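You operate a simulated robot arm through the tools that you are given. There is no shell and no other tool. Be economical: measure what you need, move in short steps, check, and stop when the job is done.

You run a simulated robot arm. Do the job below in one go: nothing can be reset, and whatever is moved stays where it is left.

Task
Gauge the brown disc, add the disc that makes 12.5 mm, gauge the stack.
Fine: take it from the green rack, each bears its thickness; table in for each reading, out for adding, fingers clear of the foot; the stack stays under the foot; the rack's other discs stay.

The check looks at the end state, three seconds after you hand in, the way a careful person would. Anything else that was tipped, shoved, dropped, spilled or broken makes it a failure.

Robot
A 5-joint arm with a two-finger parallel gripper, fixed in place. Base frame: the origin is at the foot of the arm, x ahead of it, y to its left, z up; the work surface is at about z = 0. Lengths are in cm, angles in degrees, forces in N, time in s.
With the tool pointing down near the work surface it reaches from about 26 to 68 cm from the base axis. Its first joint turns from -66.0 to 66.0 degrees. The tool tilts only in the upright plane through the base axis and itself; it spins freely about its own axis. Payload 2.9 kg.
Tool frame: the origin (TCP) lies between the finger pads and is the grasp point; the fingertips stand 3 cm ahead of it; z points along the fingers, y is the line along which they close. Largest opening 11 cm; finger width 2, thickness 1; the body of the gripper, 4.8 by 11.2 cm, starts 5.5 cm behind the TCP.
Orientation is that of the tool frame in the base frame, as a unit quaternion [w, x, y, z]. With the fingers straight down and closing along the base's y, the tool's x points along the base's -x, its y along +y and its z along -z.

Tools
- The arm moves only by the tool move_arm. Its argument "increments" is a list of rows, each a list of 3 entries, a list of its own where there are three numbers: the turn, a rotation vector about the base's x, y, z in units of 180 degrees (1.0 is 180 degrees), then the shift along the base's x, y, z in units of 100 mm (1.0 is 100 mm), then the finger opening in mm, from 0 to 110. In form: [[[ax, ay, az], [x, y, z], hand], ...]. A call has 1 to 10 rows; each row is the pose to reach, as a shift and turn from the pose commanded when the call began. A call with a number of a shift or a turn outside -1 to 1 is refused whole. Rows are played at 5 a second. More than 5 cm and 8.6 degrees between two rows, or a gripper value outside its range, and nothing of the call is played. A pose out of reach is approached as far as the arm can. The call stops where the force on the tool passes 80 N (or 10 N more than at its start, if that is more) or the arm is blocked; 0.2 s more then pass. Each finger travels about 10.8 cm/s and halts on what it meets, pressing with about 25 N; the grip force reading is that of the motor and also rises with nothing between the fingers. The clock runs only during rows and for 0.2 s after the last one: add rows that repeat a pose to give the fingers time. The reply holds the time, the measured pose of the TCP, the force on the tool along the base axes, the opening and the grip force, in the units named above and with some noise, with the torque about the TCP (base axes, N m) and any sound that the robot's microphone picked up.
- Cameras (640 x 400 px; columns grow to the right, rows downward): "scene" is fixed at [1.36, -43.84, 60.98]; the picture's right is [0.92, -0.38, 0.00], its down [-0.20, -0.48, -0.86] and it looks along [0.33, 0.79, -0.52] (base axes); focal length 312 px, centre (320, 200). "wrist" rides on the gripper at [7.2, 1.7, -10.3] in the tool frame; the picture's right is [-0.23, 0.97, 0.00], its down [-0.76, -0.18, -0.62] and it looks along [-0.61, -0.14, 0.78] (tool axes); focal length 222 px, centre (320, 200). There is no depth. A picture from a camera that has moved, and an enlarged one, comes with that camera's place and axes in the base frame and with its lens.
- capture(camera): a new picture of that camera. It takes no simulated time.
- close_up(camera, box): a new picture of the part [left, top, right, bottom] of that camera's present view, enlarged. It takes no simulated time.
- job_done(): hands the job in; it is judged then, once.

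Work in short steps. Places have to be worked out from the pictures, the camera data and where the tool is seen: move nearer, look again, correct. Check each grasp and each placing, and mend what went wrong. You have 120 turns and 68 pictures in all, those below and enlarged ones among them. Open the gripper and draw the arm clear of the work before you hand the job in, unless the task says otherwise; then end with one line.

The tools are called after ">>>" by a JSON object that holds its "method" and its "body". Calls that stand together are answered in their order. move_arm: Moves the arm, as the interface text tells. Its arguments: {"type":"object","properties":{"increments":{"type":"array","items":{"type":"array"}}},"required":["increments"]} The other tools are called the same way: capture (camera) takes a picture; close_up (camera, box) takes an enlarged picture of a part of a camera's view; job_done () hands the job in.

At the start:

```text
time_s: 0.0
eef_pos: [26.59, 27.77, 34.65]
tool_rot: [0.0, 0.0, 1.0, -0.001]
force: [-0.6, 0.1, -0.2]
wrist_torque: [0.02, -0.01, -0.04]
width: 11.0
grip_force: 0.1
```

scene: 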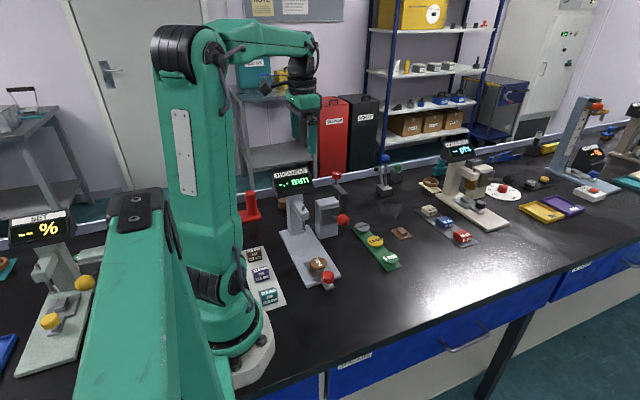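
wrist: 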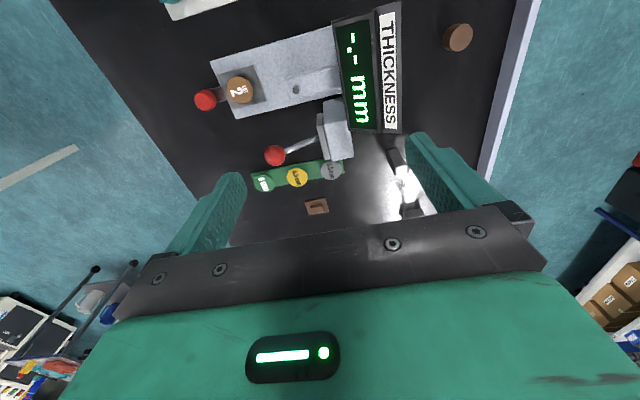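

I'll look closer at the thickness gauge and the green rack.

>>> {"method": "close_up", "body": {"camera": "scene", "box": [240, 150, 420, 300]}}

>>> {"method": "close_up", "body": {"camera": "wrist", "box": [180, 0, 500, 220]}}

```text
2.67 times, centred on (330, 225) of scene
camera zoom: at [1.36, -43.84, 60.98], right [0.92, -0.38, 0.0], down [-0.2, -0.48, -0.86], along [0.33, 0.79, -0.52], focal length 832 px, centre (293, 133)
```

zoom: 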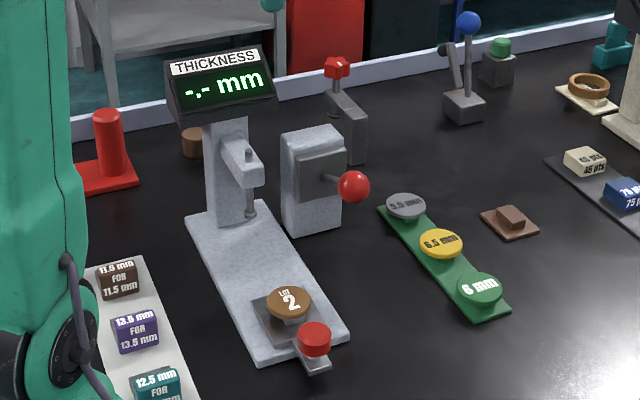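

```text
1.82 times, centred on (340, 110) of wrist
camera zoom: at [19.4, 29.33, 44.92], right [0.23, 0.97, 0.0], down [0.76, -0.18, 0.62], along [0.61, -0.14, -0.78], focal length 404 px, centre (284, 364)
```

zoom: 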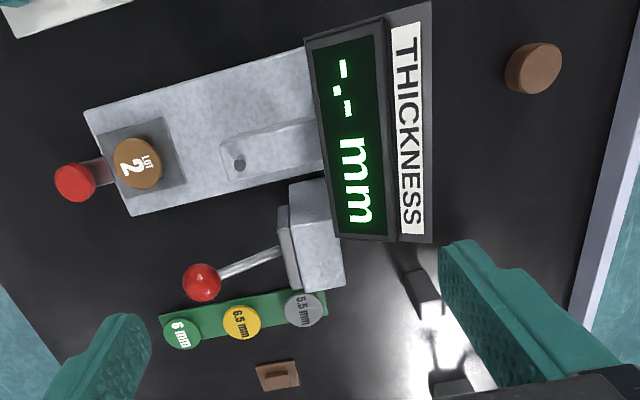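

The gauge has a sliding table (knob near 25,7.7,4; brown disc near 25,14) and its foot is near (26,24). The rack discs are along x≈45, so I move over there and turn the tool 90° so the fingers close along x.

>>> {"method": "move_arm", "body": {"increments": [[[0, 0, 0.045], [0.2, -0.2, 0], 60], [[0, 0, 0.09], [0.5, -0.4, 0], 60], [[0, 0, 0.135], [0.8, -0.6, 0], 60], [[0, 0, 0.18], [1, -0.8, 0], 60], [[0, 0, 0.225], [1, -1, -0.1], 60], [[0, 0, 0.27], [1, -1, -0.3], 60], [[0, 0, 0.27], [1, -1, -0.5], 60]]}}

>>> {"method": "move_arm", "body": {"increments": [[[0, 0, 0.045], [0.2, -0.1, -0.1], 60], [[0, 0, 0.09], [0.4, -0.3, -0.3], 60], [[0, 0, 0.135], [0.7, -0.5, -0.5], 60], [[0, 0, 0.18], [0.8, -0.6, -0.7], 60], [[0, 0, 0.23], [0.8, -0.6, -0.9], 60], [[0, 0, 0.23], [0.8, -0.6, -1], 60]]}}

>>> {"method": "capture", "body": {"camera": "wrist"}}

```text
time_s: 1.6
eef_pos: [36.59, 17.9, 29.55]
tool_rot: [0.0, -0.412, 0.911, -0.001]
force: [0.2, 1.0, 0.3]
wrist_torque: [0.02, 0.01, 0.01]
width: 6.0
grip_force: 0.1
```

```text
refused: row 5 steps farther than a row can; nothing moved
```

```text
63 pictures are left
camera wrist: at [30.58, 13.48, 39.87], right [-0.58, 0.81, 0.0], down [0.64, 0.45, 0.62], along [0.51, 0.36, -0.78], focal length 222 px, centre (320, 200)
```

wrist: 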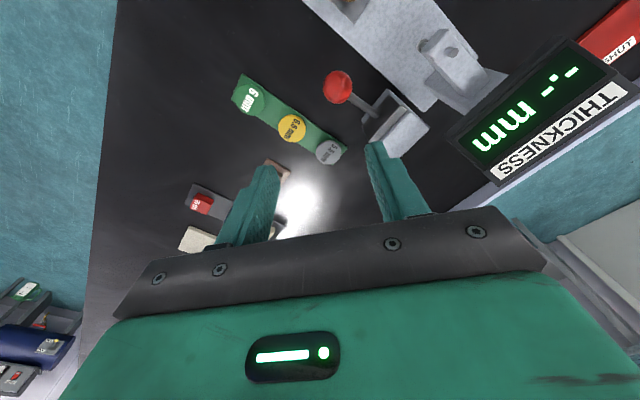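

Rack disc positions are consistent (green 44.8,9.8; yellow 45,17.7; grey 44.8,25.6). First the gauge: I finish the turn and move above the knob and brown disc.

>>> {"method": "move_arm", "body": {"increments": [[[0, 0, 0.045], [-0.2, -0.1, 0], 60], [[0, 0, 0.09], [-0.4, -0.3, 0], 60], [[0, 0, 0.135], [-0.7, -0.5, -0.1], 60], [[0, 0, 0.18], [-0.9, -0.6, -0.3], 60], [[0, 0, 0.225], [-1, -0.6, -0.6], 60], [[0, 0, 0.23], [-1, -0.7, -0.9], 60]]}}

>>> {"method": "capture", "body": {"camera": "wrist"}}

>>> {"method": "capture", "body": {"camera": "scene"}}

```text
time_s: 3.0
eef_pos: [26.71, 10.71, 20.37]
tool_rot: [0.0, 0.707, -0.707, -0.001]
force: [-0.6, -0.1, -0.2]
wrist_torque: [0.02, 0.0, -0.01]
width: 6.0
grip_force: 0.1
```

```text
62 pictures are left
camera wrist: at [25.08, 3.4, 30.82], right [-0.97, 0.23, 0.0], down [0.18, 0.76, 0.62], along [0.14, 0.61, -0.78], focal length 222 px, centre (320, 200)
```

wrist: 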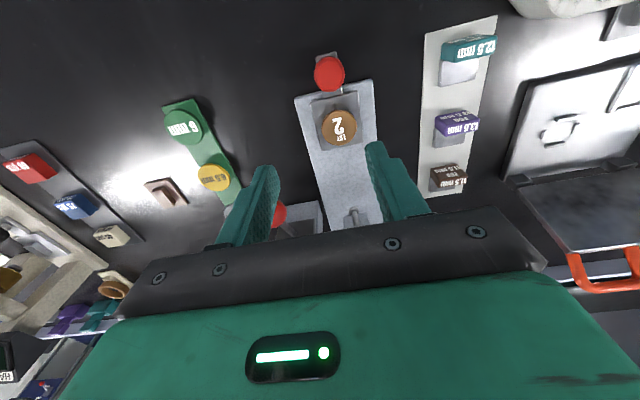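

```text
61 pictures are left
```

scene: 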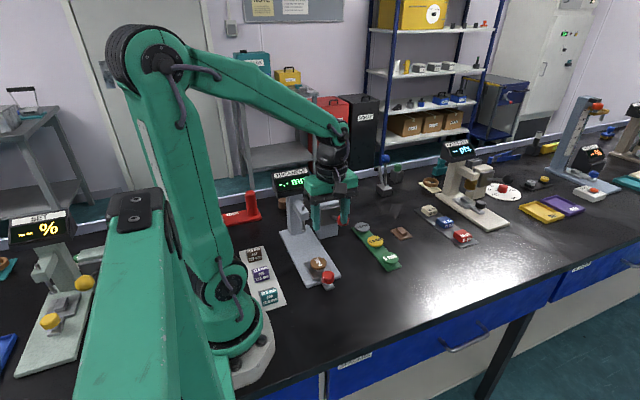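

Knob ≈(24.9,7.7), brown ≈(25.1,14.0). Close look at table and foot for geometry.

>>> {"method": "close_up", "body": {"camera": "wrist", "box": [260, 40, 420, 140]}}

>>> {"method": "close_up", "body": {"camera": "scene", "box": [264, 190, 360, 300]}}

```text
4.00 times, centred on (340, 90) of wrist
camera zoom: at [25.08, 3.4, 30.82], right [-0.97, 0.23, 0.0], down [0.18, 0.76, 0.62], along [0.14, 0.61, -0.78], focal length 888 px, centre (240, 640)
```

zoom: 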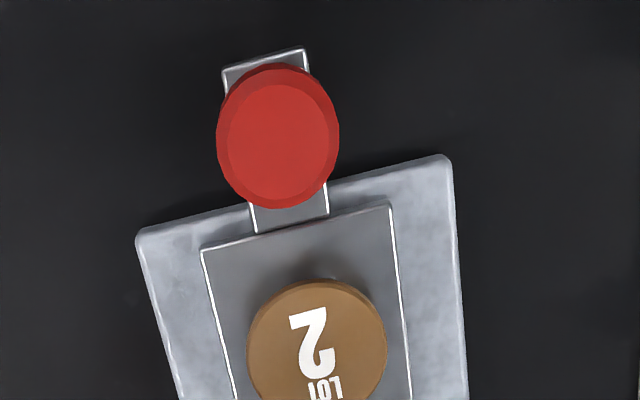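

```text
3.64 times, centred on (312, 245) of scene
camera zoom: at [1.36, -43.84, 60.98], right [0.92, -0.38, 0.0], down [-0.2, -0.48, -0.86], along [0.33, 0.79, -0.52], focal length 1135 px, centre (349, 36)
```

zoom: 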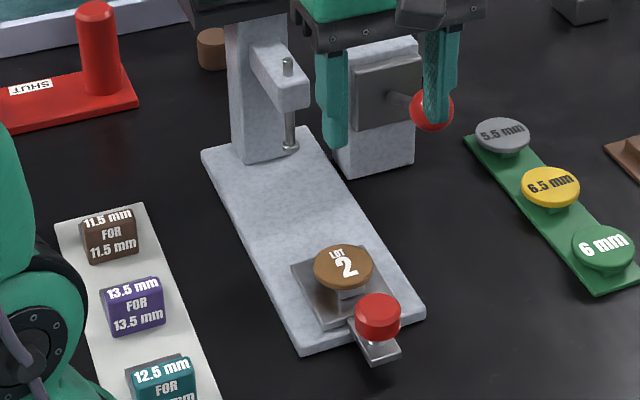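

I go down above the knob, open 6 cm, to check the reach.

>>> {"method": "move_arm", "body": {"increments": [[[0, 0, 0], [-0.1, -0.15, -0.3], 60], [[0, 0, 0], [-0.18, -0.3, -0.6], 60], [[0, 0, 0], [-0.18, -0.3, -1.0], 60], [[0, 0, 0], [-0.18, -0.3, -1.0], 60]]}}

>>> {"method": "capture", "body": {"camera": "wrist"}}

>>> {"method": "close_up", "body": {"camera": "scene", "box": [264, 190, 392, 300]}}

```text
time_s: 4.0
eef_pos: [24.94, 7.63, 10.56]
tool_rot: [0.0, -0.707, 0.707, 0.0]
force: [-0.2, 0.6, -0.1]
wrist_torque: [0.0, 0.02, -0.01]
width: 6.02
grip_force: 0.2
```

```text
58 pictures are left
camera wrist: at [23.33, 0.48, 20.86], right [-0.97, 0.23, 0.0], down [0.18, 0.76, 0.62], along [0.14, 0.61, -0.78], focal length 222 px, centre (320, 200)
```

wrist: 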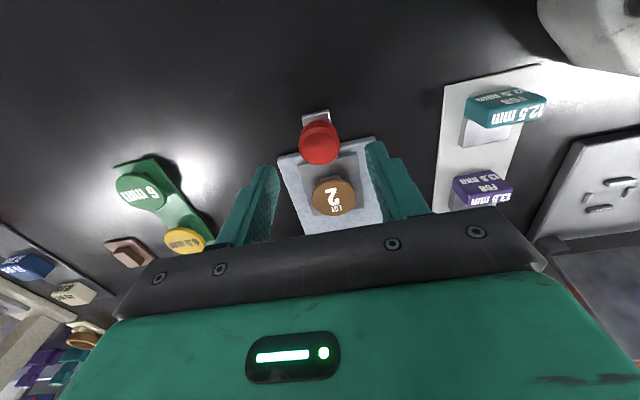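

```text
3.64 times, centred on (328, 245) of scene
camera zoom: at [1.36, -43.84, 60.98], right [0.92, -0.38, 0.0], down [-0.2, -0.48, -0.86], along [0.33, 0.79, -0.52], focal length 1135 px, centre (291, 36)
```

zoom: 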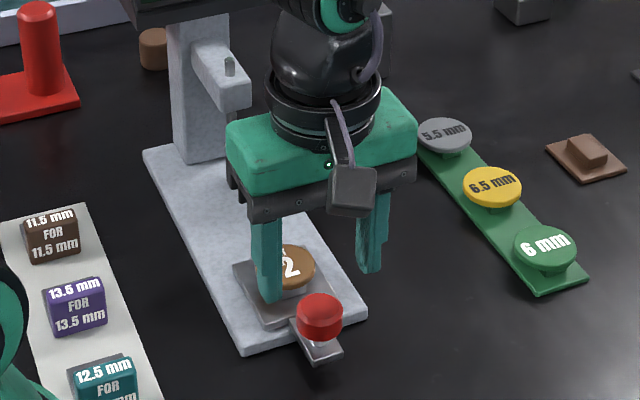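

Knob at (25.05,7.8), centred between the fingers; descend to TCP z≈5.3 and close.

>>> {"method": "move_arm", "body": {"increments": [[[0, 0, 0], [0.01, 0.01, -0.25], 60], [[0, 0, 0], [0.01, 0.01, -0.53], 60], [[0, 0, 0], [0.01, 0.01, -0.53], 45], [[0, 0, 0], [0.01, 0.01, -0.53], 28], [[0, 0, 0], [0.01, 0.01, -0.53], 25], [[0, 0, 0], [0.01, 0.01, -0.53], 25]]}}

>>> {"method": "capture", "body": {"camera": "wrist"}}

```text
time_s: 5.4
eef_pos: [25.02, 7.99, 5.4]
tool_rot: [0.001, -0.707, 0.707, -0.001]
force: [16.6, 0.4, -22.5]
wrist_torque: [0.27, 0.21, 0.01]
width: 3.17
grip_force: 45.1
```

```text
56 pictures are left
camera wrist: at [23.37, 0.67, 15.71], right [-0.97, 0.23, 0.0], down [0.18, 0.76, 0.62], along [0.14, 0.61, -0.78], focal length 222 px, centre (320, 200)
```

wrist: 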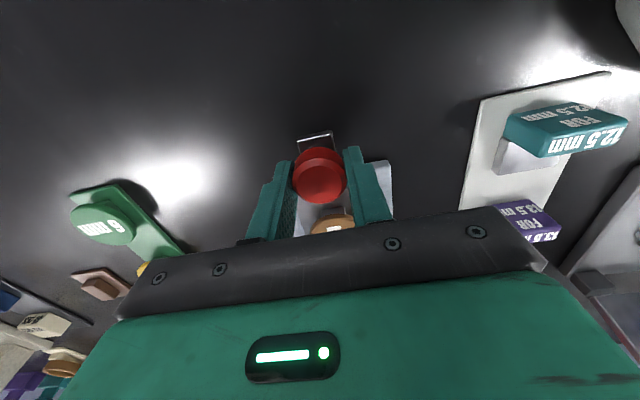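

Knob is gripped (3.17 cm). The foot rod is near (25.1,25), so the slide axis is about +y; I push the table in gently.

>>> {"method": "move_arm", "body": {"increments": [[[0, 0, 0], [0, 0.03, 0.01], 28], [[0, 0, 0], [0, 0.08, 0.01], 28], [[0, 0, 0], [0, 0.14, 0.01], 28], [[0, 0, 0], [0, 0.2, 0.01], 28], [[0, 0, 0], [0, 0.26, 0.01], 28], [[0, 0, 0], [0, 0.32, 0.01], 28], [[0, 0, 0], [0, 0.38, 0.01], 28], [[0, 0, 0], [0, 0.42, 0.01], 28]]}}

>>> {"method": "capture", "body": {"camera": "scene"}}

```text
time_s: 7.2
eef_pos: [24.98, 12.05, 5.44]
tool_rot: [-0.004, 0.708, -0.707, 0.001]
force: [24.2, -1.5, -5.2]
wrist_torque: [0.44, 0.1, -0.01]
width: 3.19
grip_force: 44.4
```

```text
55 pictures are left
```

scene: 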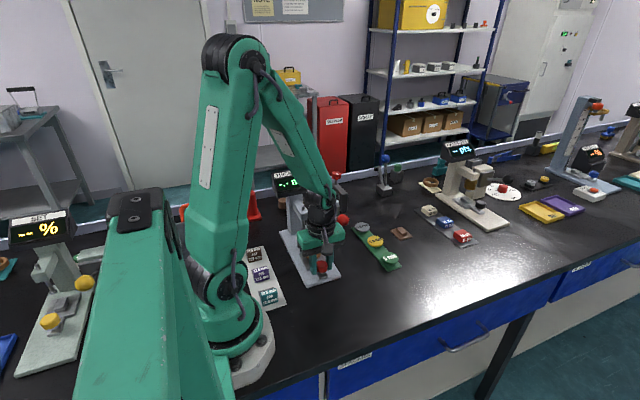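

Table slides with the knob. Continue in with a small +x relief.

>>> {"method": "move_arm", "body": {"increments": [[[0, 0, 0], [0.01, 0.06, 0], 28], [[0, 0, 0], [0.01, 0.12, 0], 28], [[0, 0, 0], [0.015, 0.18, 0], 28], [[0, 0, 0], [0.015, 0.24, 0], 28], [[0, 0, 0], [0.015, 0.3, 0], 28], [[0, 0, 0], [0.015, 0.36, 0], 28], [[0, 0, 0], [0.015, 0.42, 0], 28], [[0, 0, 0], [0.015, 0.48, 0], 28], [[0, 0, 0], [0.015, 0.53, 0], 28], [[0, 0, 0], [0.015, 0.57, 0], 28]]}}

>>> {"method": "close_up", "body": {"camera": "scene", "box": [256, 150, 384, 290]}}

>>> {"method": "capture", "body": {"camera": "wrist"}}

```text
time_s: 9.4
eef_pos: [25.04, 17.7, 5.39]
tool_rot: [0.0, 0.708, -0.707, 0.0]
force: [-4.3, -0.7, 32.9]
wrist_torque: [0.09, -0.26, -0.01]
width: 3.19
grip_force: 45.2
```

```text
2.86 times, centred on (320, 220) of scene
camera zoom: at [1.35, -43.85, 60.98], right [0.92, -0.38, 0.0], down [-0.2, -0.48, -0.86], along [0.33, 0.79, -0.52], focal length 892 px, centre (320, 143)
```

zoom: 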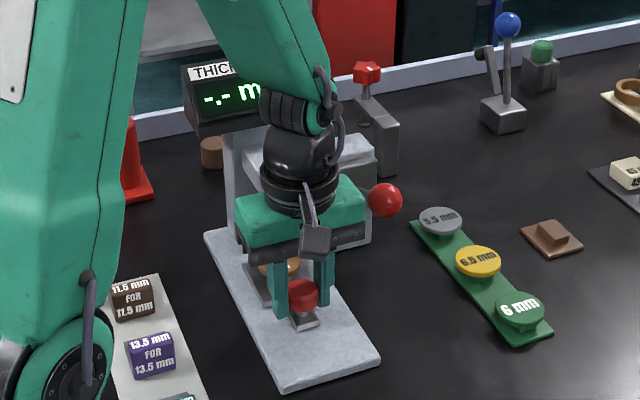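

```text
53 pictures are left
camera wrist: at [23.41, 10.36, 15.69], right [-0.97, 0.23, 0.0], down [0.18, 0.76, 0.62], along [0.14, 0.61, -0.78], focal length 222 px, centre (320, 200)
```

wrist: 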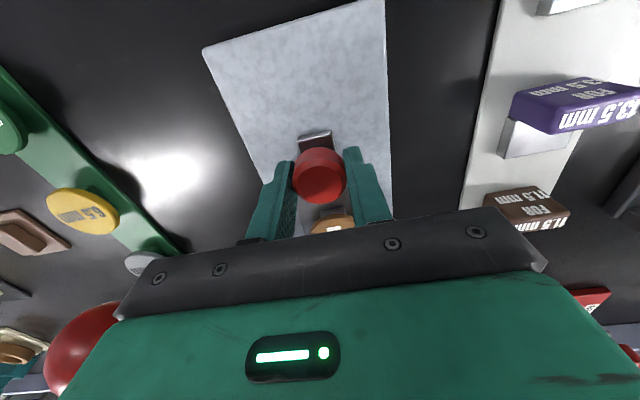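

About 1 cm more of travel expected; push on slowly watching the y force.

>>> {"method": "move_arm", "body": {"increments": [[[0, 0, 0], [0, 0.03, 0.01], 28], [[0, 0, 0], [0, 0.06, 0.01], 28], [[0, 0, 0], [0, 0.09, 0.01], 28]]}}

>>> {"method": "close_up", "body": {"camera": "scene", "box": [256, 150, 384, 290]}}

```text
time_s: 10.2
eef_pos: [24.99, 18.52, 5.37]
tool_rot: [-0.001, -0.707, 0.707, -0.001]
force: [13.4, 0.5, -33.2]
wrist_torque: [0.06, -0.33, 0.03]
width: 3.2
grip_force: 45.2
```

```text
2.86 times, centred on (320, 220) of scene
camera zoom: at [1.37, -43.84, 60.99], right [0.92, -0.38, 0.0], down [-0.2, -0.48, -0.86], along [0.33, 0.79, -0.52], focal length 892 px, centre (320, 143)
```

zoom: 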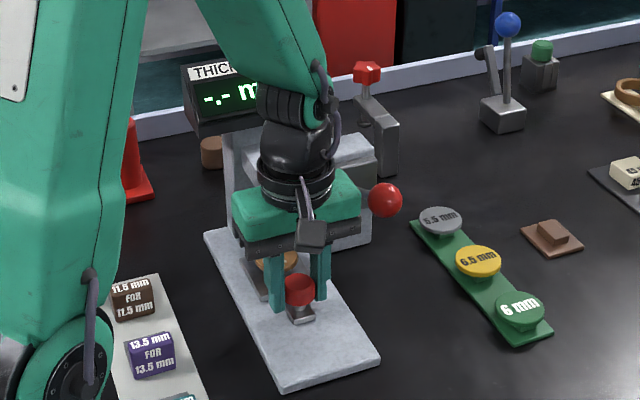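

>>> {"method": "move_arm", "body": {"increments": [[[0, 0, 0], [0, 0.03, 0], 28], [[0, 0, 0], [0, 0.06, 0], 28], [[0, 0, 0], [0, 0.06, 0], 28]]}}

>>> {"method": "close_up", "body": {"camera": "scene", "box": [256, 150, 384, 290]}}

```text
time_s: 11.0
eef_pos: [24.99, 19.11, 5.5]
tool_rot: [-0.002, -0.706, 0.708, 0.001]
force: [23.7, -31.4, -16.4]
wrist_torque: [-0.13, -0.32, -0.12]
width: 3.21
grip_force: 45.2
```

```text
2.86 times, centred on (320, 220) of scene
camera zoom: at [1.37, -43.84, 60.99], right [0.92, -0.38, 0.0], down [-0.2, -0.48, -0.86], along [0.33, 0.79, -0.52], focal length 892 px, centre (320, 143)
```

zoom: 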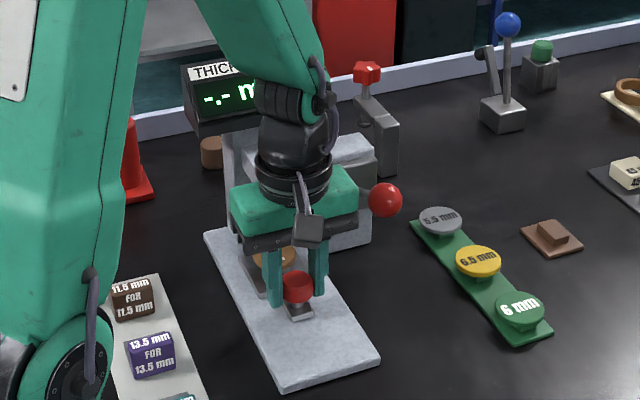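

End stop reached (Fy −31 N). Release and lift clear, then read the display.

>>> {"method": "move_arm", "body": {"increments": [[[0, 0, 0], [0, -0.03, 0], 28], [[0, 0, 0], [0, -0.03, 0], 45], [[0, 0, 0], [0, -0.03, 0], 50], [[0, 0, 0], [0, -0.03, 0.3], 50], [[0, 0, 0], [0, -0.3, 0.6], 50], [[0, 0, 0], [0, -0.7, 1.0], 50], [[0, 0, 0], [0, -1, 1.0], 50]]}}

>>> {"method": "close_up", "body": {"camera": "scene", "box": [256, 150, 384, 290]}}

>>> {"method": "capture", "body": {"camera": "wrist"}}

```text
refused: row 6 steps farther than a row can; nothing moved
```

```text
2.86 times, centred on (320, 220) of scene
camera zoom: at [1.37, -43.84, 60.99], right [0.92, -0.38, 0.0], down [-0.2, -0.48, -0.86], along [0.33, 0.79, -0.52], focal length 892 px, centre (320, 143)
```

zoom: 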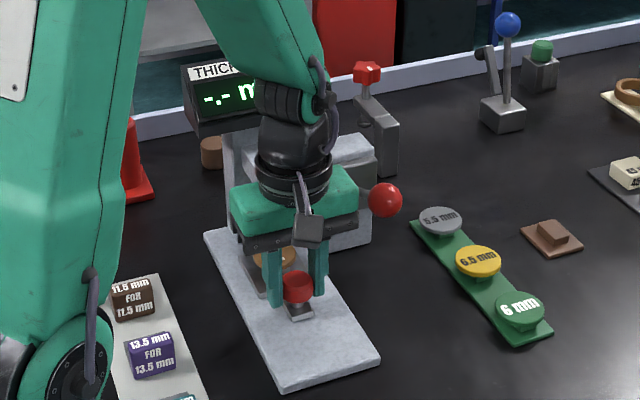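

```text
49 pictures are left
camera wrist: at [23.4, 11.8, 15.9], right [-0.97, 0.23, 0.0], down [0.18, 0.76, 0.62], along [0.14, 0.61, -0.78], focal length 222 px, centre (320, 200)
```

wrist: 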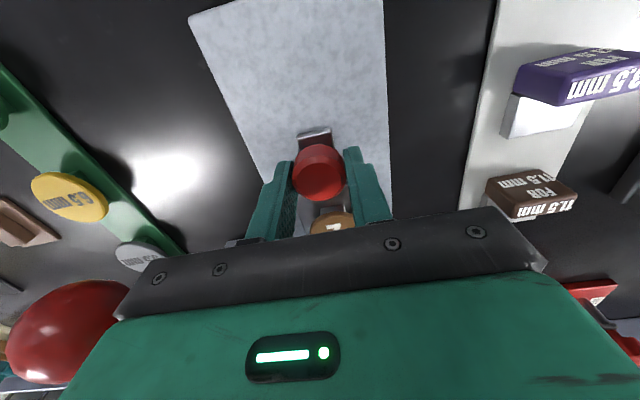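

Refused for step length; same retreat in smaller steps.

>>> {"method": "move_arm", "body": {"increments": [[[0, 0, 0], [0, -0.03, 0], 28], [[0, 0, 0], [0, -0.03, 0], 45], [[0, 0, 0], [0, -0.03, 0], 50], [[0, 0, 0], [0, -0.03, 0.3], 50], [[0, 0, 0], [0, -0.2, 0.6], 50], [[0, 0, 0], [0, -0.5, 0.9], 50], [[0, 0, 0], [0, -0.9, 1.0], 50], [[0, 0, 0], [0, -1, 1.0], 50]]}}

>>> {"method": "close_up", "body": {"camera": "scene", "box": [256, 150, 384, 290]}}

>>> {"method": "capture", "body": {"camera": "wrist"}}

```text
time_s: 12.8
eef_pos: [25.01, 9.29, 15.46]
tool_rot: [0.0, -0.707, 0.708, 0.0]
force: [0.6, -0.3, 0.8]
wrist_torque: [0.06, -0.02, 0.01]
width: 5.0
grip_force: 0.1
```

```text
2.86 times, centred on (320, 220) of scene
camera zoom: at [1.36, -43.84, 60.98], right [0.92, -0.38, 0.0], down [-0.2, -0.48, -0.86], along [0.33, 0.79, -0.52], focal length 892 px, centre (320, 143)
```

zoom: 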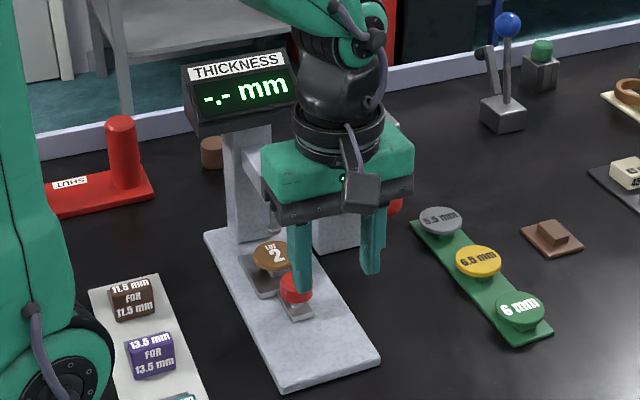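

```text
47 pictures are left
camera wrist: at [23.37, 2.01, 25.84], right [-0.97, 0.23, 0.0], down [0.18, 0.76, 0.62], along [0.14, 0.61, -0.78], focal length 222 px, centre (320, 200)
```

wrist: 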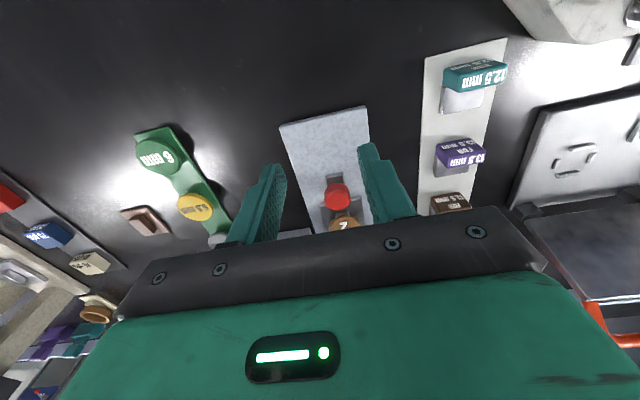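

Disc is under the foot (knob at y≈18.7) but the reading is still "-.-": the side lever with the red ball likely lowers the foot. I move right to look at that lever box.

>>> {"method": "move_arm", "body": {"increments": [[[0, 0, 0], [0.2, 0, 0.3], 50], [[0, 0, 0], [0.6, 0.1, 0.5], 70], [[0, 0, 0], [0.9, 0.3, 0.6], 90], [[0, 0, 0], [1, 0.5, 0.7], 110], [[0, 0, 0], [1, 0.5, 0.7], 110]]}}

>>> {"method": "capture", "body": {"camera": "wrist"}}

>>> {"method": "close_up", "body": {"camera": "scene", "box": [256, 150, 384, 290]}}

```text
time_s: 14.0
eef_pos: [35.0, 14.31, 22.51]
tool_rot: [0.0, -0.707, 0.707, 0.0]
force: [0.1, 0.6, 0.2]
wrist_torque: [0.0, 0.02, -0.04]
width: 11.02
grip_force: 0.0
```

```text
46 pictures are left
camera wrist: at [33.39, 7.08, 32.97], right [-0.97, 0.23, 0.0], down [0.18, 0.76, 0.62], along [0.14, 0.61, -0.78], focal length 222 px, centre (320, 200)
```

wrist: 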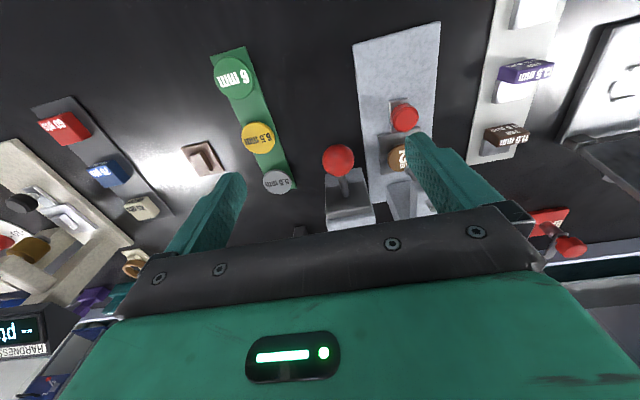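

```text
2.86 times, centred on (320, 220) of scene
camera zoom: at [1.37, -43.84, 60.98], right [0.92, -0.38, 0.0], down [-0.2, -0.48, -0.86], along [0.33, 0.79, -0.52], focal length 892 px, centre (320, 143)
```

zoom: 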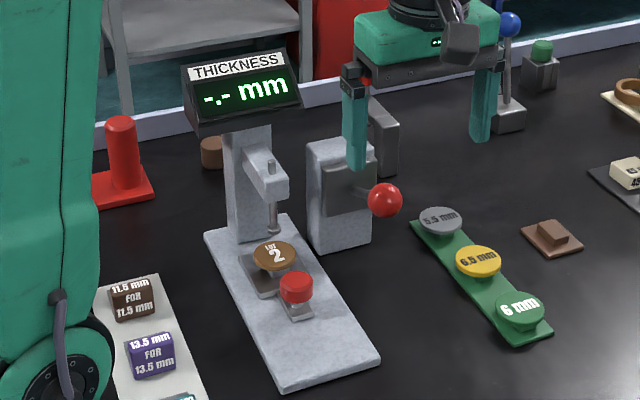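

The rod projects straight toward −y from the box face at z≈12, ball at (34.2,18.6,12). I go over the ball and straddle it.

>>> {"method": "move_arm", "body": {"increments": [[[0, 0, 0], [-0.08, 0.2, 0], 90], [[0, 0, 0], [-0.08, 0.42, -0.1], 70], [[0, 0, 0], [-0.08, 0.42, -0.4], 70], [[0, 0, 0], [-0.08, 0.42, -0.65], 60], [[0, 0, 0], [-0.08, 0.42, -0.9], 60], [[0, 0, 0], [-0.08, 0.42, -0.9], 60]]}}

>>> {"method": "capture", "body": {"camera": "wrist"}}

>>> {"method": "close_up", "body": {"camera": "scene", "box": [256, 130, 416, 270]}}

```text
time_s: 15.4
eef_pos: [34.05, 18.47, 13.61]
tool_rot: [0.001, 0.707, -0.707, 0.0]
force: [0.1, -0.1, 0.2]
wrist_torque: [-0.01, 0.02, -0.03]
width: 5.99
grip_force: 0.0
```

```text
44 pictures are left
camera wrist: at [32.53, 11.13, 23.87], right [-0.97, 0.23, 0.0], down [0.18, 0.76, 0.62], along [0.14, 0.61, -0.78], focal length 222 px, centre (320, 200)
```

wrist: 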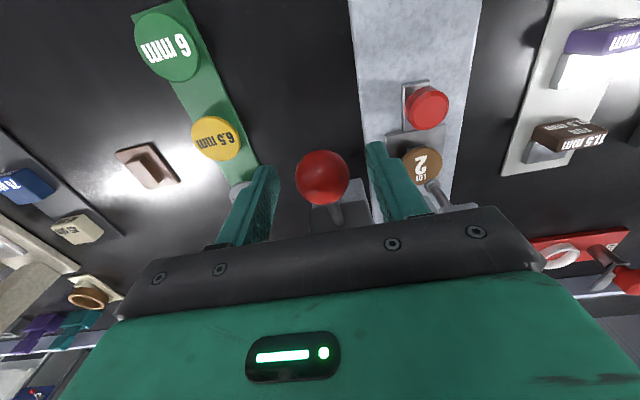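

```text
2.86 times, centred on (336, 200) of scene
camera zoom: at [1.36, -43.84, 60.98], right [0.92, -0.38, 0.0], down [-0.2, -0.48, -0.86], along [0.33, 0.79, -0.52], focal length 892 px, centre (274, 200)
```

zoom: 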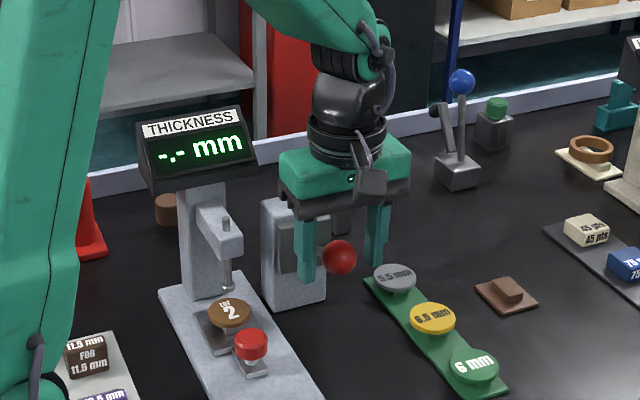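

Ball is centred between the fingers. Close on it and press down 1 cm, watching force.

>>> {"method": "move_arm", "body": {"increments": [[[0, 0, 0], [0.01, 0.02, -0.05], 45], [[0, 0, 0], [0.01, 0.02, -0.05], 30], [[0, 0, 0], [0.01, 0.02, -0.05], 27], [[0, 0, 0], [0.01, 0.02, -0.05], 27], [[0, 0, 0], [0.01, 0.02, -0.1], 27], [[0, 0, 0], [0.01, 0.02, -0.15], 27]]}}

>>> {"method": "close_up", "body": {"camera": "scene", "box": [256, 130, 416, 270]}}

```text
time_s: 16.8
eef_pos: [34.28, 18.51, 11.99]
tool_rot: [0.001, 0.707, -0.707, 0.0]
force: [-20.7, -3.9, 4.7]
wrist_torque: [0.17, 0.21, 0.0]
width: 3.77
grip_force: 10.7
```

```text
2.86 times, centred on (336, 200) of scene
camera zoom: at [1.36, -43.85, 60.98], right [0.92, -0.38, 0.0], down [-0.2, -0.48, -0.86], along [0.33, 0.79, -0.52], focal length 892 px, centre (274, 200)
```

zoom: 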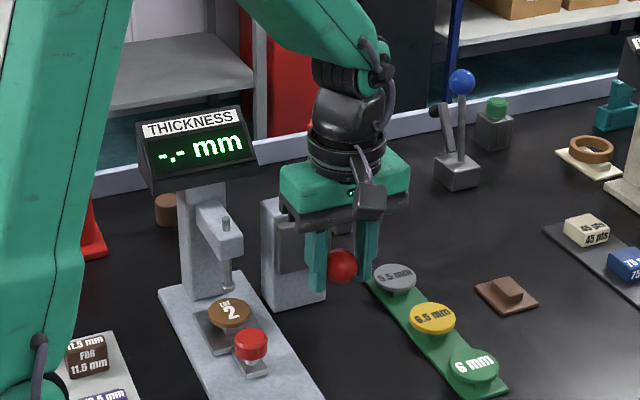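

The lever yields with low force (ball lowered ~1 cm). Continue down along its arc.

>>> {"method": "move_arm", "body": {"increments": [[[0, 0, 0], [0, 0.01, -0.06], 27], [[0, 0, 0], [0, 0.03, -0.12], 27], [[0, 0, 0], [0, 0.06, -0.18], 27], [[0, 0, 0], [0, 0.09, -0.24], 27], [[0, 0, 0], [0, 0.09, -0.24], 27]]}}

>>> {"method": "close_up", "body": {"camera": "scene", "box": [256, 130, 416, 270]}}

```text
time_s: 18.0
eef_pos: [34.46, 19.66, 9.63]
tool_rot: [0.0, 0.708, -0.707, 0.0]
force: [-17.7, 4.5, 0.5]
wrist_torque: [-0.02, -0.08, -0.27]
width: 3.59
grip_force: 8.6
```

```text
2.86 times, centred on (336, 200) of scene
camera zoom: at [1.36, -43.84, 60.98], right [0.92, -0.38, 0.0], down [-0.2, -0.48, -0.86], along [0.33, 0.79, -0.52], focal length 892 px, centre (274, 200)
```

zoom: 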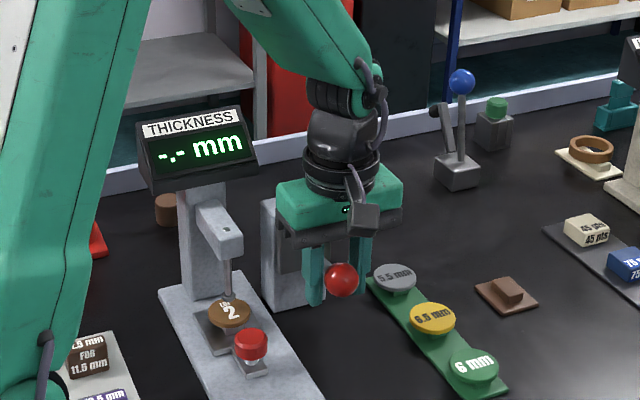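

The foot is coming down with the lever. Keep going slowly.

>>> {"method": "move_arm", "body": {"increments": [[[0, 0, 0], [-0.01, 0.02, -0.05], 27], [[0, 0, 0], [-0.01, 0.05, -0.1], 27], [[0, 0, 0], [-0.01, 0.08, -0.15], 27], [[0, 0, 0], [-0.01, 0.08, -0.15], 27]]}}

>>> {"method": "close_up", "body": {"camera": "scene", "box": [256, 130, 416, 270]}}

>>> {"method": "capture", "body": {"camera": "wrist"}}

```text
time_s: 19.0
eef_pos: [34.24, 20.37, 8.21]
tool_rot: [-0.001, 0.707, -0.707, 0.001]
force: [-0.7, 1.5, 1.2]
wrist_torque: [-0.06, 0.02, -0.04]
width: 2.76
grip_force: 0.1
```

```text
2.86 times, centred on (336, 200) of scene
camera zoom: at [1.36, -43.84, 60.98], right [0.92, -0.38, 0.0], down [-0.2, -0.48, -0.86], along [0.33, 0.79, -0.52], focal length 892 px, centre (274, 200)
```

zoom: 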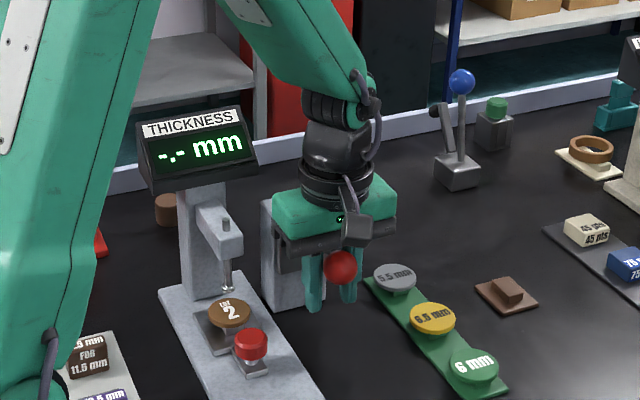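

```text
39 pictures are left
camera wrist: at [32.63, 13.07, 18.5], right [-0.97, 0.23, 0.0], down [0.18, 0.76, 0.62], along [0.14, 0.61, -0.78], focal length 222 px, centre (320, 200)
```

wrist: 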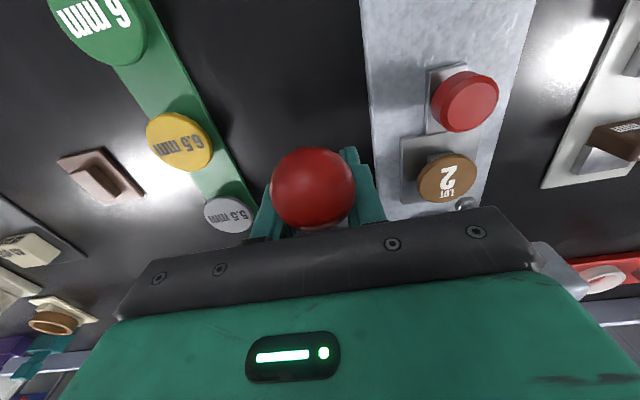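

The ball slipped out (gripped weakly and off-centre in x; lever springs back). I open, lift off straight, and regrip centred on the ball.

>>> {"method": "move_arm", "body": {"increments": [[[0, 0, 0], [-0.02, 0, 0], 45], [[0, 0, 0], [-0.02, 0, 0], 60], [[0, 0, 0], [-0.02, 0, 0.3], 60], [[0, 0, 0], [-0.02, 0, 0.6], 60], [[0, 0, 0], [-0.02, -0.1, 0.8], 60], [[0, 0, 0], [-0.02, -0.19, 0.8], 60], [[0, 0, 0], [-0.02, -0.19, 0.6], 60], [[0, 0, 0], [-0.02, -0.19, 0.4], 60], [[0, 0, 0], [-0.02, -0.19, 0.4], 60]]}}

>>> {"method": "capture", "body": {"camera": "wrist"}}

```text
time_s: 21.0
eef_pos: [34.0, 18.38, 12.01]
tool_rot: [0.0, 0.707, -0.707, -0.001]
force: [-0.1, -1.4, 0.5]
wrist_torque: [-0.02, 0.01, -0.02]
width: 5.99
grip_force: 0.2
```

```text
38 pictures are left
camera wrist: at [32.36, 11.12, 22.45], right [-0.97, 0.23, 0.0], down [0.18, 0.76, 0.62], along [0.14, 0.61, -0.78], focal length 222 px, centre (320, 200)
```

wrist: 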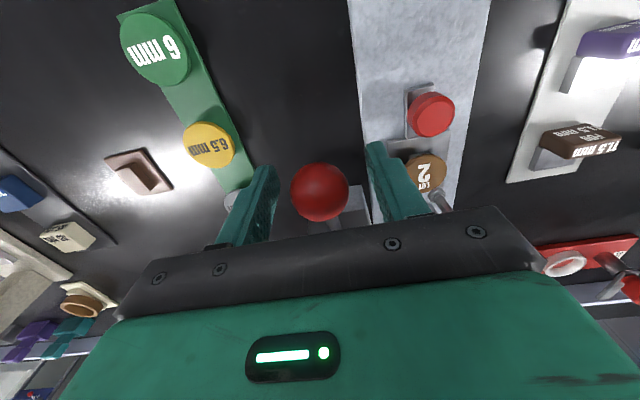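

Ball at ≈(34.1,18.6,12). Close firmly and check before moving.

>>> {"method": "move_arm", "body": {"increments": [[[0, 0, 0], [0.01, 0.01, 0], 45], [[0, 0, 0], [0.01, 0.01, 0], 30], [[0, 0, 0], [0.01, 0.01, 0], 15], [[0, 0, 0], [0.01, 0.01, 0], 15]]}}

```text
time_s: 22.0
eef_pos: [34.07, 18.49, 12.09]
tool_rot: [0.001, 0.708, -0.706, -0.001]
force: [-19.5, 2.8, 3.9]
wrist_torque: [0.28, -0.06, -0.02]
width: 3.26
grip_force: 45.0
```

Firm grip (3.26 cm, 45 N). Now straight down in small steps.

>>> {"method": "move_arm", "body": {"increments": [[[0, 0, 0], [-0.01, 0, -0.07], 15], [[0, 0, 0], [-0.01, 0, -0.14], 15], [[0, 0, 0], [-0.01, 0, -0.21], 15], [[0, 0, 0], [-0.01, 0, -0.28], 15], [[0, 0, 0], [-0.01, 0.01, -0.34], 15], [[0, 0, 0], [-0.01, 0.02, -0.4], 15]]}}

>>> {"method": "close_up", "body": {"camera": "scene", "box": [256, 130, 416, 270]}}

```text
time_s: 23.4
eef_pos: [33.97, 18.54, 8.04]
tool_rot: [0.0, 0.707, -0.707, 0.001]
force: [-7.1, -17.5, 16.4]
wrist_torque: [1.06, -0.06, -0.04]
width: 3.3
grip_force: 44.6
```

```text
2.86 times, centred on (336, 200) of scene
camera zoom: at [1.36, -43.85, 60.98], right [0.92, -0.38, 0.0], down [-0.2, -0.48, -0.86], along [0.33, 0.79, -0.52], focal length 892 px, centre (274, 200)
```

zoom: 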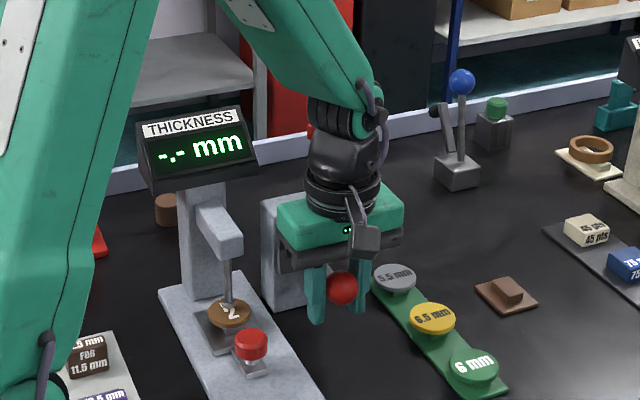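

Foot nearly on the disc; a little further.

>>> {"method": "move_arm", "body": {"increments": [[[0, 0, 0], [0, -0.01, -0.05], 15], [[0, 0, 0], [0, -0.01, -0.1], 15], [[0, 0, 0], [0, -0.01, -0.1], 15]]}}

>>> {"method": "close_up", "body": {"camera": "scene", "box": [256, 130, 416, 270]}}

```text
time_s: 24.2
eef_pos: [33.98, 18.76, 7.18]
tool_rot: [-0.001, 0.708, -0.706, 0.0]
force: [-15.3, 9.1, 16.6]
wrist_torque: [0.84, -0.18, -0.13]
width: 3.27
grip_force: 44.7
```

```text
2.86 times, centred on (336, 200) of scene
camera zoom: at [1.36, -43.85, 60.98], right [0.92, -0.38, 0.0], down [-0.2, -0.48, -0.86], along [0.33, 0.79, -0.52], focal length 892 px, centre (274, 200)
```

zoom: 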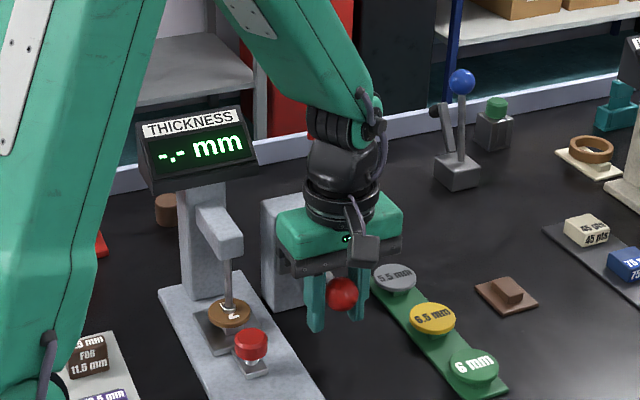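

>>> {"method": "move_arm", "body": {"increments": [[[0, 0, 0], [0, 0, -0.05], 15], [[0, 0, 0], [0, 0.01, -0.1], 15], [[0, 0, 0], [0, 0.01, -0.1], 15], [[0, 0, 0], [0, 0.01, -0.1], 15]]}}

>>> {"method": "close_up", "body": {"camera": "scene", "box": [276, 150, 366, 270]}}

```text
time_s: 25.2
eef_pos: [34.0, 18.66, 6.12]
tool_rot: [0.0, 0.707, -0.707, 0.0]
force: [-7.7, 0.3, 14.9]
wrist_torque: [0.78, -0.12, -0.06]
width: 3.3
grip_force: 44.7
```

```text
3.33 times, centred on (321, 210) of scene
camera zoom: at [1.36, -43.85, 60.98], right [0.92, -0.38, 0.0], down [-0.2, -0.48, -0.86], along [0.33, 0.79, -0.52], focal length 1040 px, centre (317, 167)
```

zoom: 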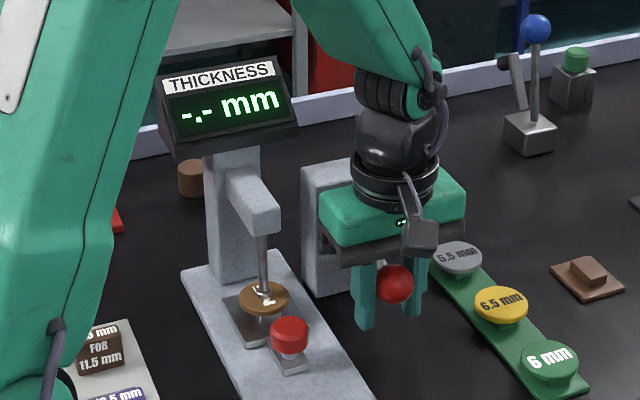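

Foot is ~0.3–0.5 cm above the disc. Continue.

>>> {"method": "move_arm", "body": {"increments": [[[0, 0, 0], [0, 0, -0.05], 12], [[0, 0, 0], [0, 0.02, -0.1], 12], [[0, 0, 0], [0, 0.02, -0.1], 12], [[0, 0, 0], [0, 0.02, -0.1], 12]]}}

>>> {"method": "close_up", "body": {"camera": "scene", "box": [276, 150, 366, 270]}}

```text
time_s: 26.2
eef_pos: [34.04, 18.78, 5.2]
tool_rot: [-0.001, -0.706, 0.708, 0.001]
force: [-3.3, -12.8, 12.2]
wrist_torque: [1.08, -0.05, 0.02]
width: 3.33
grip_force: 45.7
```

```text
3.33 times, centred on (321, 210) of scene
camera zoom: at [1.36, -43.85, 60.98], right [0.92, -0.38, 0.0], down [-0.2, -0.48, -0.86], along [0.33, 0.79, -0.52], focal length 1040 px, centre (317, 167)
```

zoom: 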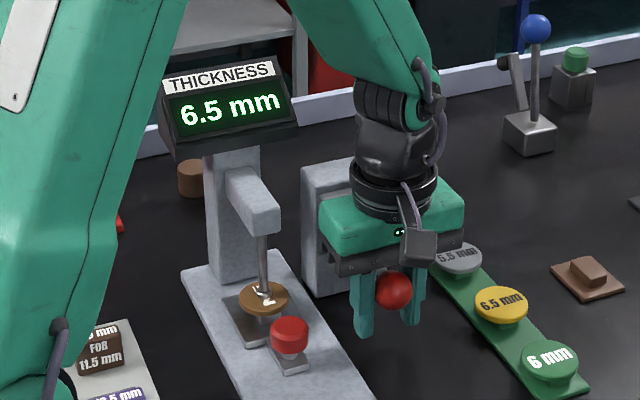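

Reading: 6.5 mm, so the 6 mm (green) disc is needed. Raise the lever gently back up with the grip, then release.

>>> {"method": "move_arm", "body": {"increments": [[[0, 0, 0], [0, -0.01, 0.07], 12], [[0, 0, 0], [0, -0.02, 0.15], 12], [[0, 0, 0], [0, -0.02, 0.23], 12], [[0, 0, 0], [0, -0.02, 0.31], 12], [[0, 0, 0], [0, -0.02, 0.39], 12], [[0, 0, 0], [0, -0.02, 0.45], 12]]}}

>>> {"method": "close_up", "body": {"camera": "scene", "box": [276, 150, 366, 270]}}

```text
time_s: 27.6
eef_pos: [33.91, 18.69, 9.62]
tool_rot: [-0.001, 0.708, -0.706, 0.0]
force: [4.5, 15.0, -15.2]
wrist_torque: [-1.11, 0.03, 0.04]
width: 3.29
grip_force: 45.1
```

```text
3.33 times, centred on (321, 210) of scene
camera zoom: at [1.37, -43.84, 60.99], right [0.92, -0.38, 0.0], down [-0.2, -0.48, -0.86], along [0.33, 0.79, -0.52], focal length 1040 px, centre (317, 167)
```

zoom: 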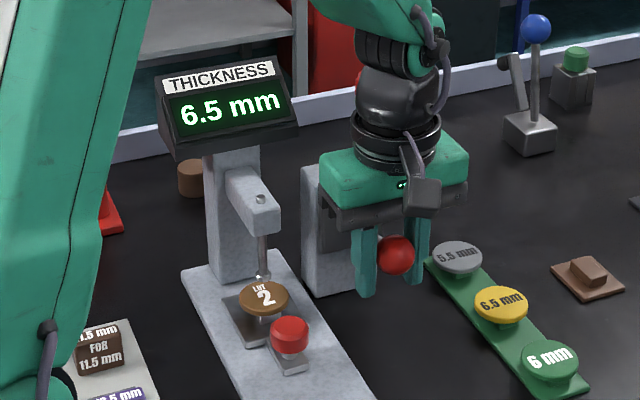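

Latched reading, foot up. Release the ball near its top, lift, and move back to the knob (25.0, 18.8).

>>> {"method": "move_arm", "body": {"increments": [[[0, 0, 0], [0, 0, 0.08], 12], [[0, 0, 0], [0, 0, 0.12], 25], [[0, 0, 0], [0, 0, 0.12], 45], [[0, 0, 0], [0, 0, 0.12], 60], [[0, 0, 0], [0, 0, 0.4], 60], [[0, 0, 0], [0, -0.1, 0.7], 60], [[0, 0, 0], [-0.2, -0.4, 0.9], 60], [[0, 0, 0], [-0.6, -0.6, 0.9], 60], [[0, 0, 0], [-0.9, -0.6, 0.6], 60]]}}

>>> {"method": "capture", "body": {"camera": "wrist"}}

```text
time_s: 29.6
eef_pos: [24.97, 12.47, 15.55]
tool_rot: [0.0, -0.707, 0.707, 0.001]
force: [-0.3, 0.0, 0.0]
wrist_torque: [-0.01, 0.0, 0.0]
width: 5.99
grip_force: 0.0
```

```text
32 pictures are left
camera wrist: at [23.36, 5.17, 25.84], right [-0.97, 0.23, 0.0], down [0.18, 0.76, 0.62], along [0.14, 0.61, -0.78], focal length 222 px, centre (320, 200)
```

wrist: 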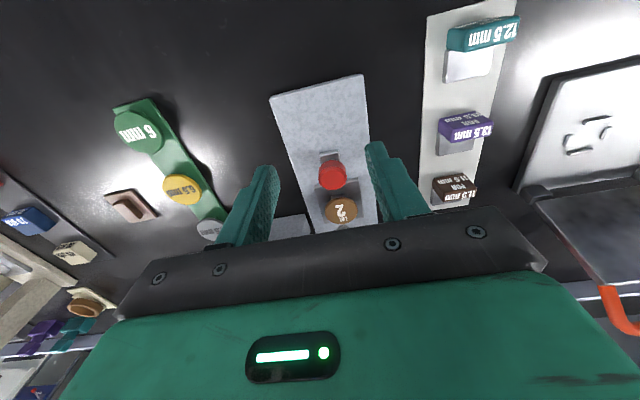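

Approach the knob again, descend and grip.

>>> {"method": "move_arm", "body": {"increments": [[[0, 0, 0], [0, 0.2, -0.2], 60], [[0, 0, 0], [0, 0.45, -0.45], 60], [[0, 0, 0], [0, 0.63, -0.65], 60], [[0, 0, 0], [0, 0.63, -0.85], 60], [[0, 0, 0], [0, 0.63, -1.0], 60], [[0, 0, 0], [0, 0.63, -1.0], 45], [[0, 0, 0], [0, 0.63, -1.0], 28], [[0, 0, 0], [0, 0.63, -1.0], 28]]}}

>>> {"method": "move_arm", "body": {"increments": [[[0, 0, 0], [0, -0.03, 0], 28], [[0, 0, 0], [0, -0.08, 0], 28], [[0, 0, 0], [0, -0.14, 0], 28], [[0, 0, 0], [0, -0.2, 0], 28], [[0, 0, 0], [0, -0.26, 0], 28], [[0, 0, 0], [0, -0.32, 0], 28], [[0, 0, 0], [0, -0.38, 0], 28], [[0, 0, 0], [0, -0.44, 0], 28], [[0, 0, 0], [0, -0.5, 0], 28], [[0, 0, 0], [0, -0.55, 0], 28]]}}

>>> {"method": "close_up", "body": {"camera": "scene", "box": [256, 150, 384, 290]}}

```text
time_s: 31.4
eef_pos: [24.95, 19.04, 5.62]
tool_rot: [0.001, -0.707, 0.707, 0.001]
force: [12.5, 0.7, -12.4]
wrist_torque: [0.25, 0.19, -0.07]
width: 3.17
grip_force: 45.2
```

```text
time_s: 33.6
eef_pos: [24.97, 13.52, 5.64]
tool_rot: [0.001, 0.707, -0.707, 0.0]
force: [10.1, 1.1, -7.6]
wrist_torque: [0.45, -0.47, -0.03]
width: 3.18
grip_force: 44.6
```

```text
2.86 times, centred on (320, 220) of scene
camera zoom: at [1.36, -43.84, 60.98], right [0.92, -0.38, 0.0], down [-0.2, -0.48, -0.86], along [0.33, 0.79, -0.52], focal length 892 px, centre (320, 143)
```

zoom: 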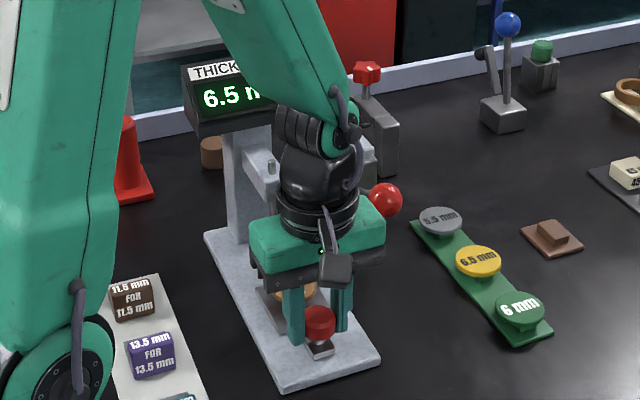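

Table comes out; finish the out-stroke to the original knob position (~y 7.8), release and lift.

>>> {"method": "move_arm", "body": {"increments": [[[0, 0, 0], [0, -0.06, 0], 28], [[0, 0, 0], [0, -0.12, 0], 28], [[0, 0, 0], [0, -0.18, 0], 28], [[0, 0, 0], [0, -0.24, 0], 28], [[0, 0, 0], [0, -0.3, 0], 28], [[0, 0, 0], [0, -0.36, 0], 28], [[0, 0, 0], [0, -0.42, 0], 28], [[0, 0, 0], [0, -0.48, 0], 28], [[0, 0, 0], [0, -0.54, 0], 28], [[0, 0, 0], [0, -0.57, 0], 28]]}}

>>> {"method": "move_arm", "body": {"increments": [[[0, 0, 0], [0, 0, 0], 45], [[0, 0, 0], [0, 0, 0], 60], [[0, 0, 0], [0, 0, 0.3], 60], [[0, 0, 0], [0, 0, 0.7], 60], [[0, 0, 0], [0.2, 0, 1.0], 60], [[0, 0, 0], [0.6, 0, 1.0], 60], [[0, 0, 0], [1, 0, 1.0], 60]]}}

>>> {"method": "close_up", "body": {"camera": "scene", "box": [256, 150, 384, 290]}}

```text
time_s: 35.8
eef_pos: [24.99, 7.86, 5.63]
tool_rot: [0.0, 0.709, -0.706, 0.0]
force: [-7.1, 31.6, -3.7]
wrist_torque: [0.27, 0.35, -0.06]
width: 3.12
grip_force: 45.1
```

```text
time_s: 37.4
eef_pos: [35.0, 7.97, 15.57]
tool_rot: [0.0, 0.707, -0.707, 0.0]
force: [0.2, -1.3, 0.6]
wrist_torque: [0.01, 0.0, 0.01]
width: 6.01
grip_force: 0.1
```

```text
2.86 times, centred on (320, 220) of scene
camera zoom: at [1.36, -43.84, 60.98], right [0.92, -0.38, 0.0], down [-0.2, -0.48, -0.86], along [0.33, 0.79, -0.52], focal length 892 px, centre (320, 143)
```

zoom: 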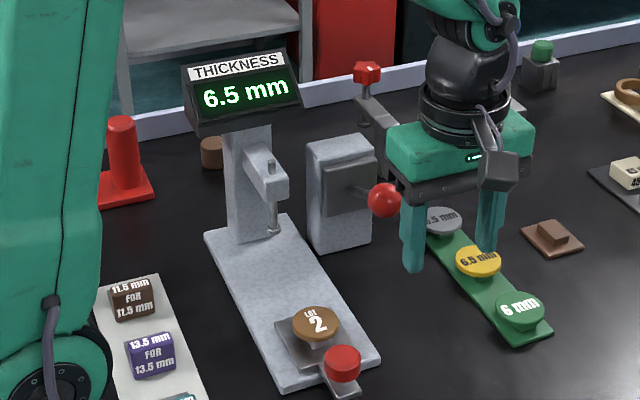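

Out stop reached, brown disc undisturbed. Now over the green 6 mm disc (~44.9, 9.9).

>>> {"method": "move_arm", "body": {"increments": [[[0, 0, 0], [0.4, 0.05, 0], 60], [[0, 0, 0], [0.8, 0.15, -0.1], 70], [[0, 0, 0], [0.98, 0.19, -0.2], 70], [[0, 0, 0], [0.98, 0.19, -0.4], 70], [[0, 0, 0], [0.98, 0.19, -0.4], 70]]}}

>>> {"method": "capture", "body": {"camera": "wrist"}}

>>> {"method": "close_up", "body": {"camera": "scene", "box": [340, 210, 430, 280]}}

```text
time_s: 38.6
eef_pos: [44.79, 9.61, 11.64]
tool_rot: [0.0, -0.706, 0.708, 0.0]
force: [-0.4, -0.1, 0.4]
wrist_torque: [-0.01, 0.01, -0.01]
width: 6.99
grip_force: 0.0
```

```text
29 pictures are left
camera wrist: at [43.23, 2.36, 21.87], right [-0.97, 0.23, 0.0], down [0.18, 0.76, 0.62], along [0.14, 0.61, -0.78], focal length 222 px, centre (320, 200)
```

wrist: 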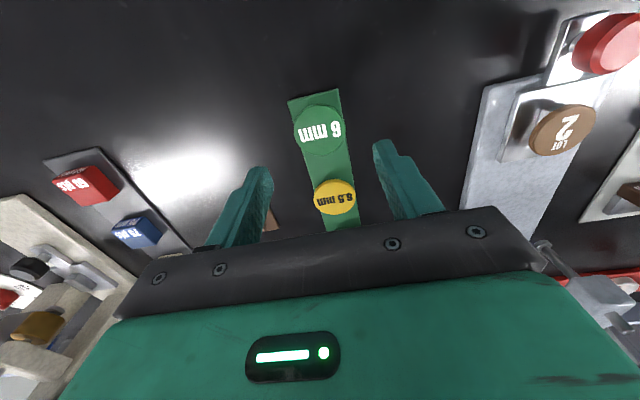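

```text
5.71 times, centred on (385, 245) of scene
camera zoom: at [1.36, -43.84, 60.98], right [0.92, -0.38, 0.0], down [-0.2, -0.48, -0.86], along [0.33, 0.79, -0.52], focal length 1783 px, centre (-51, -57)
```

zoom: 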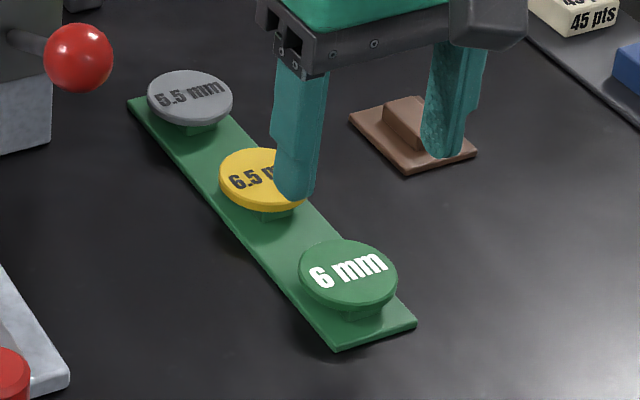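

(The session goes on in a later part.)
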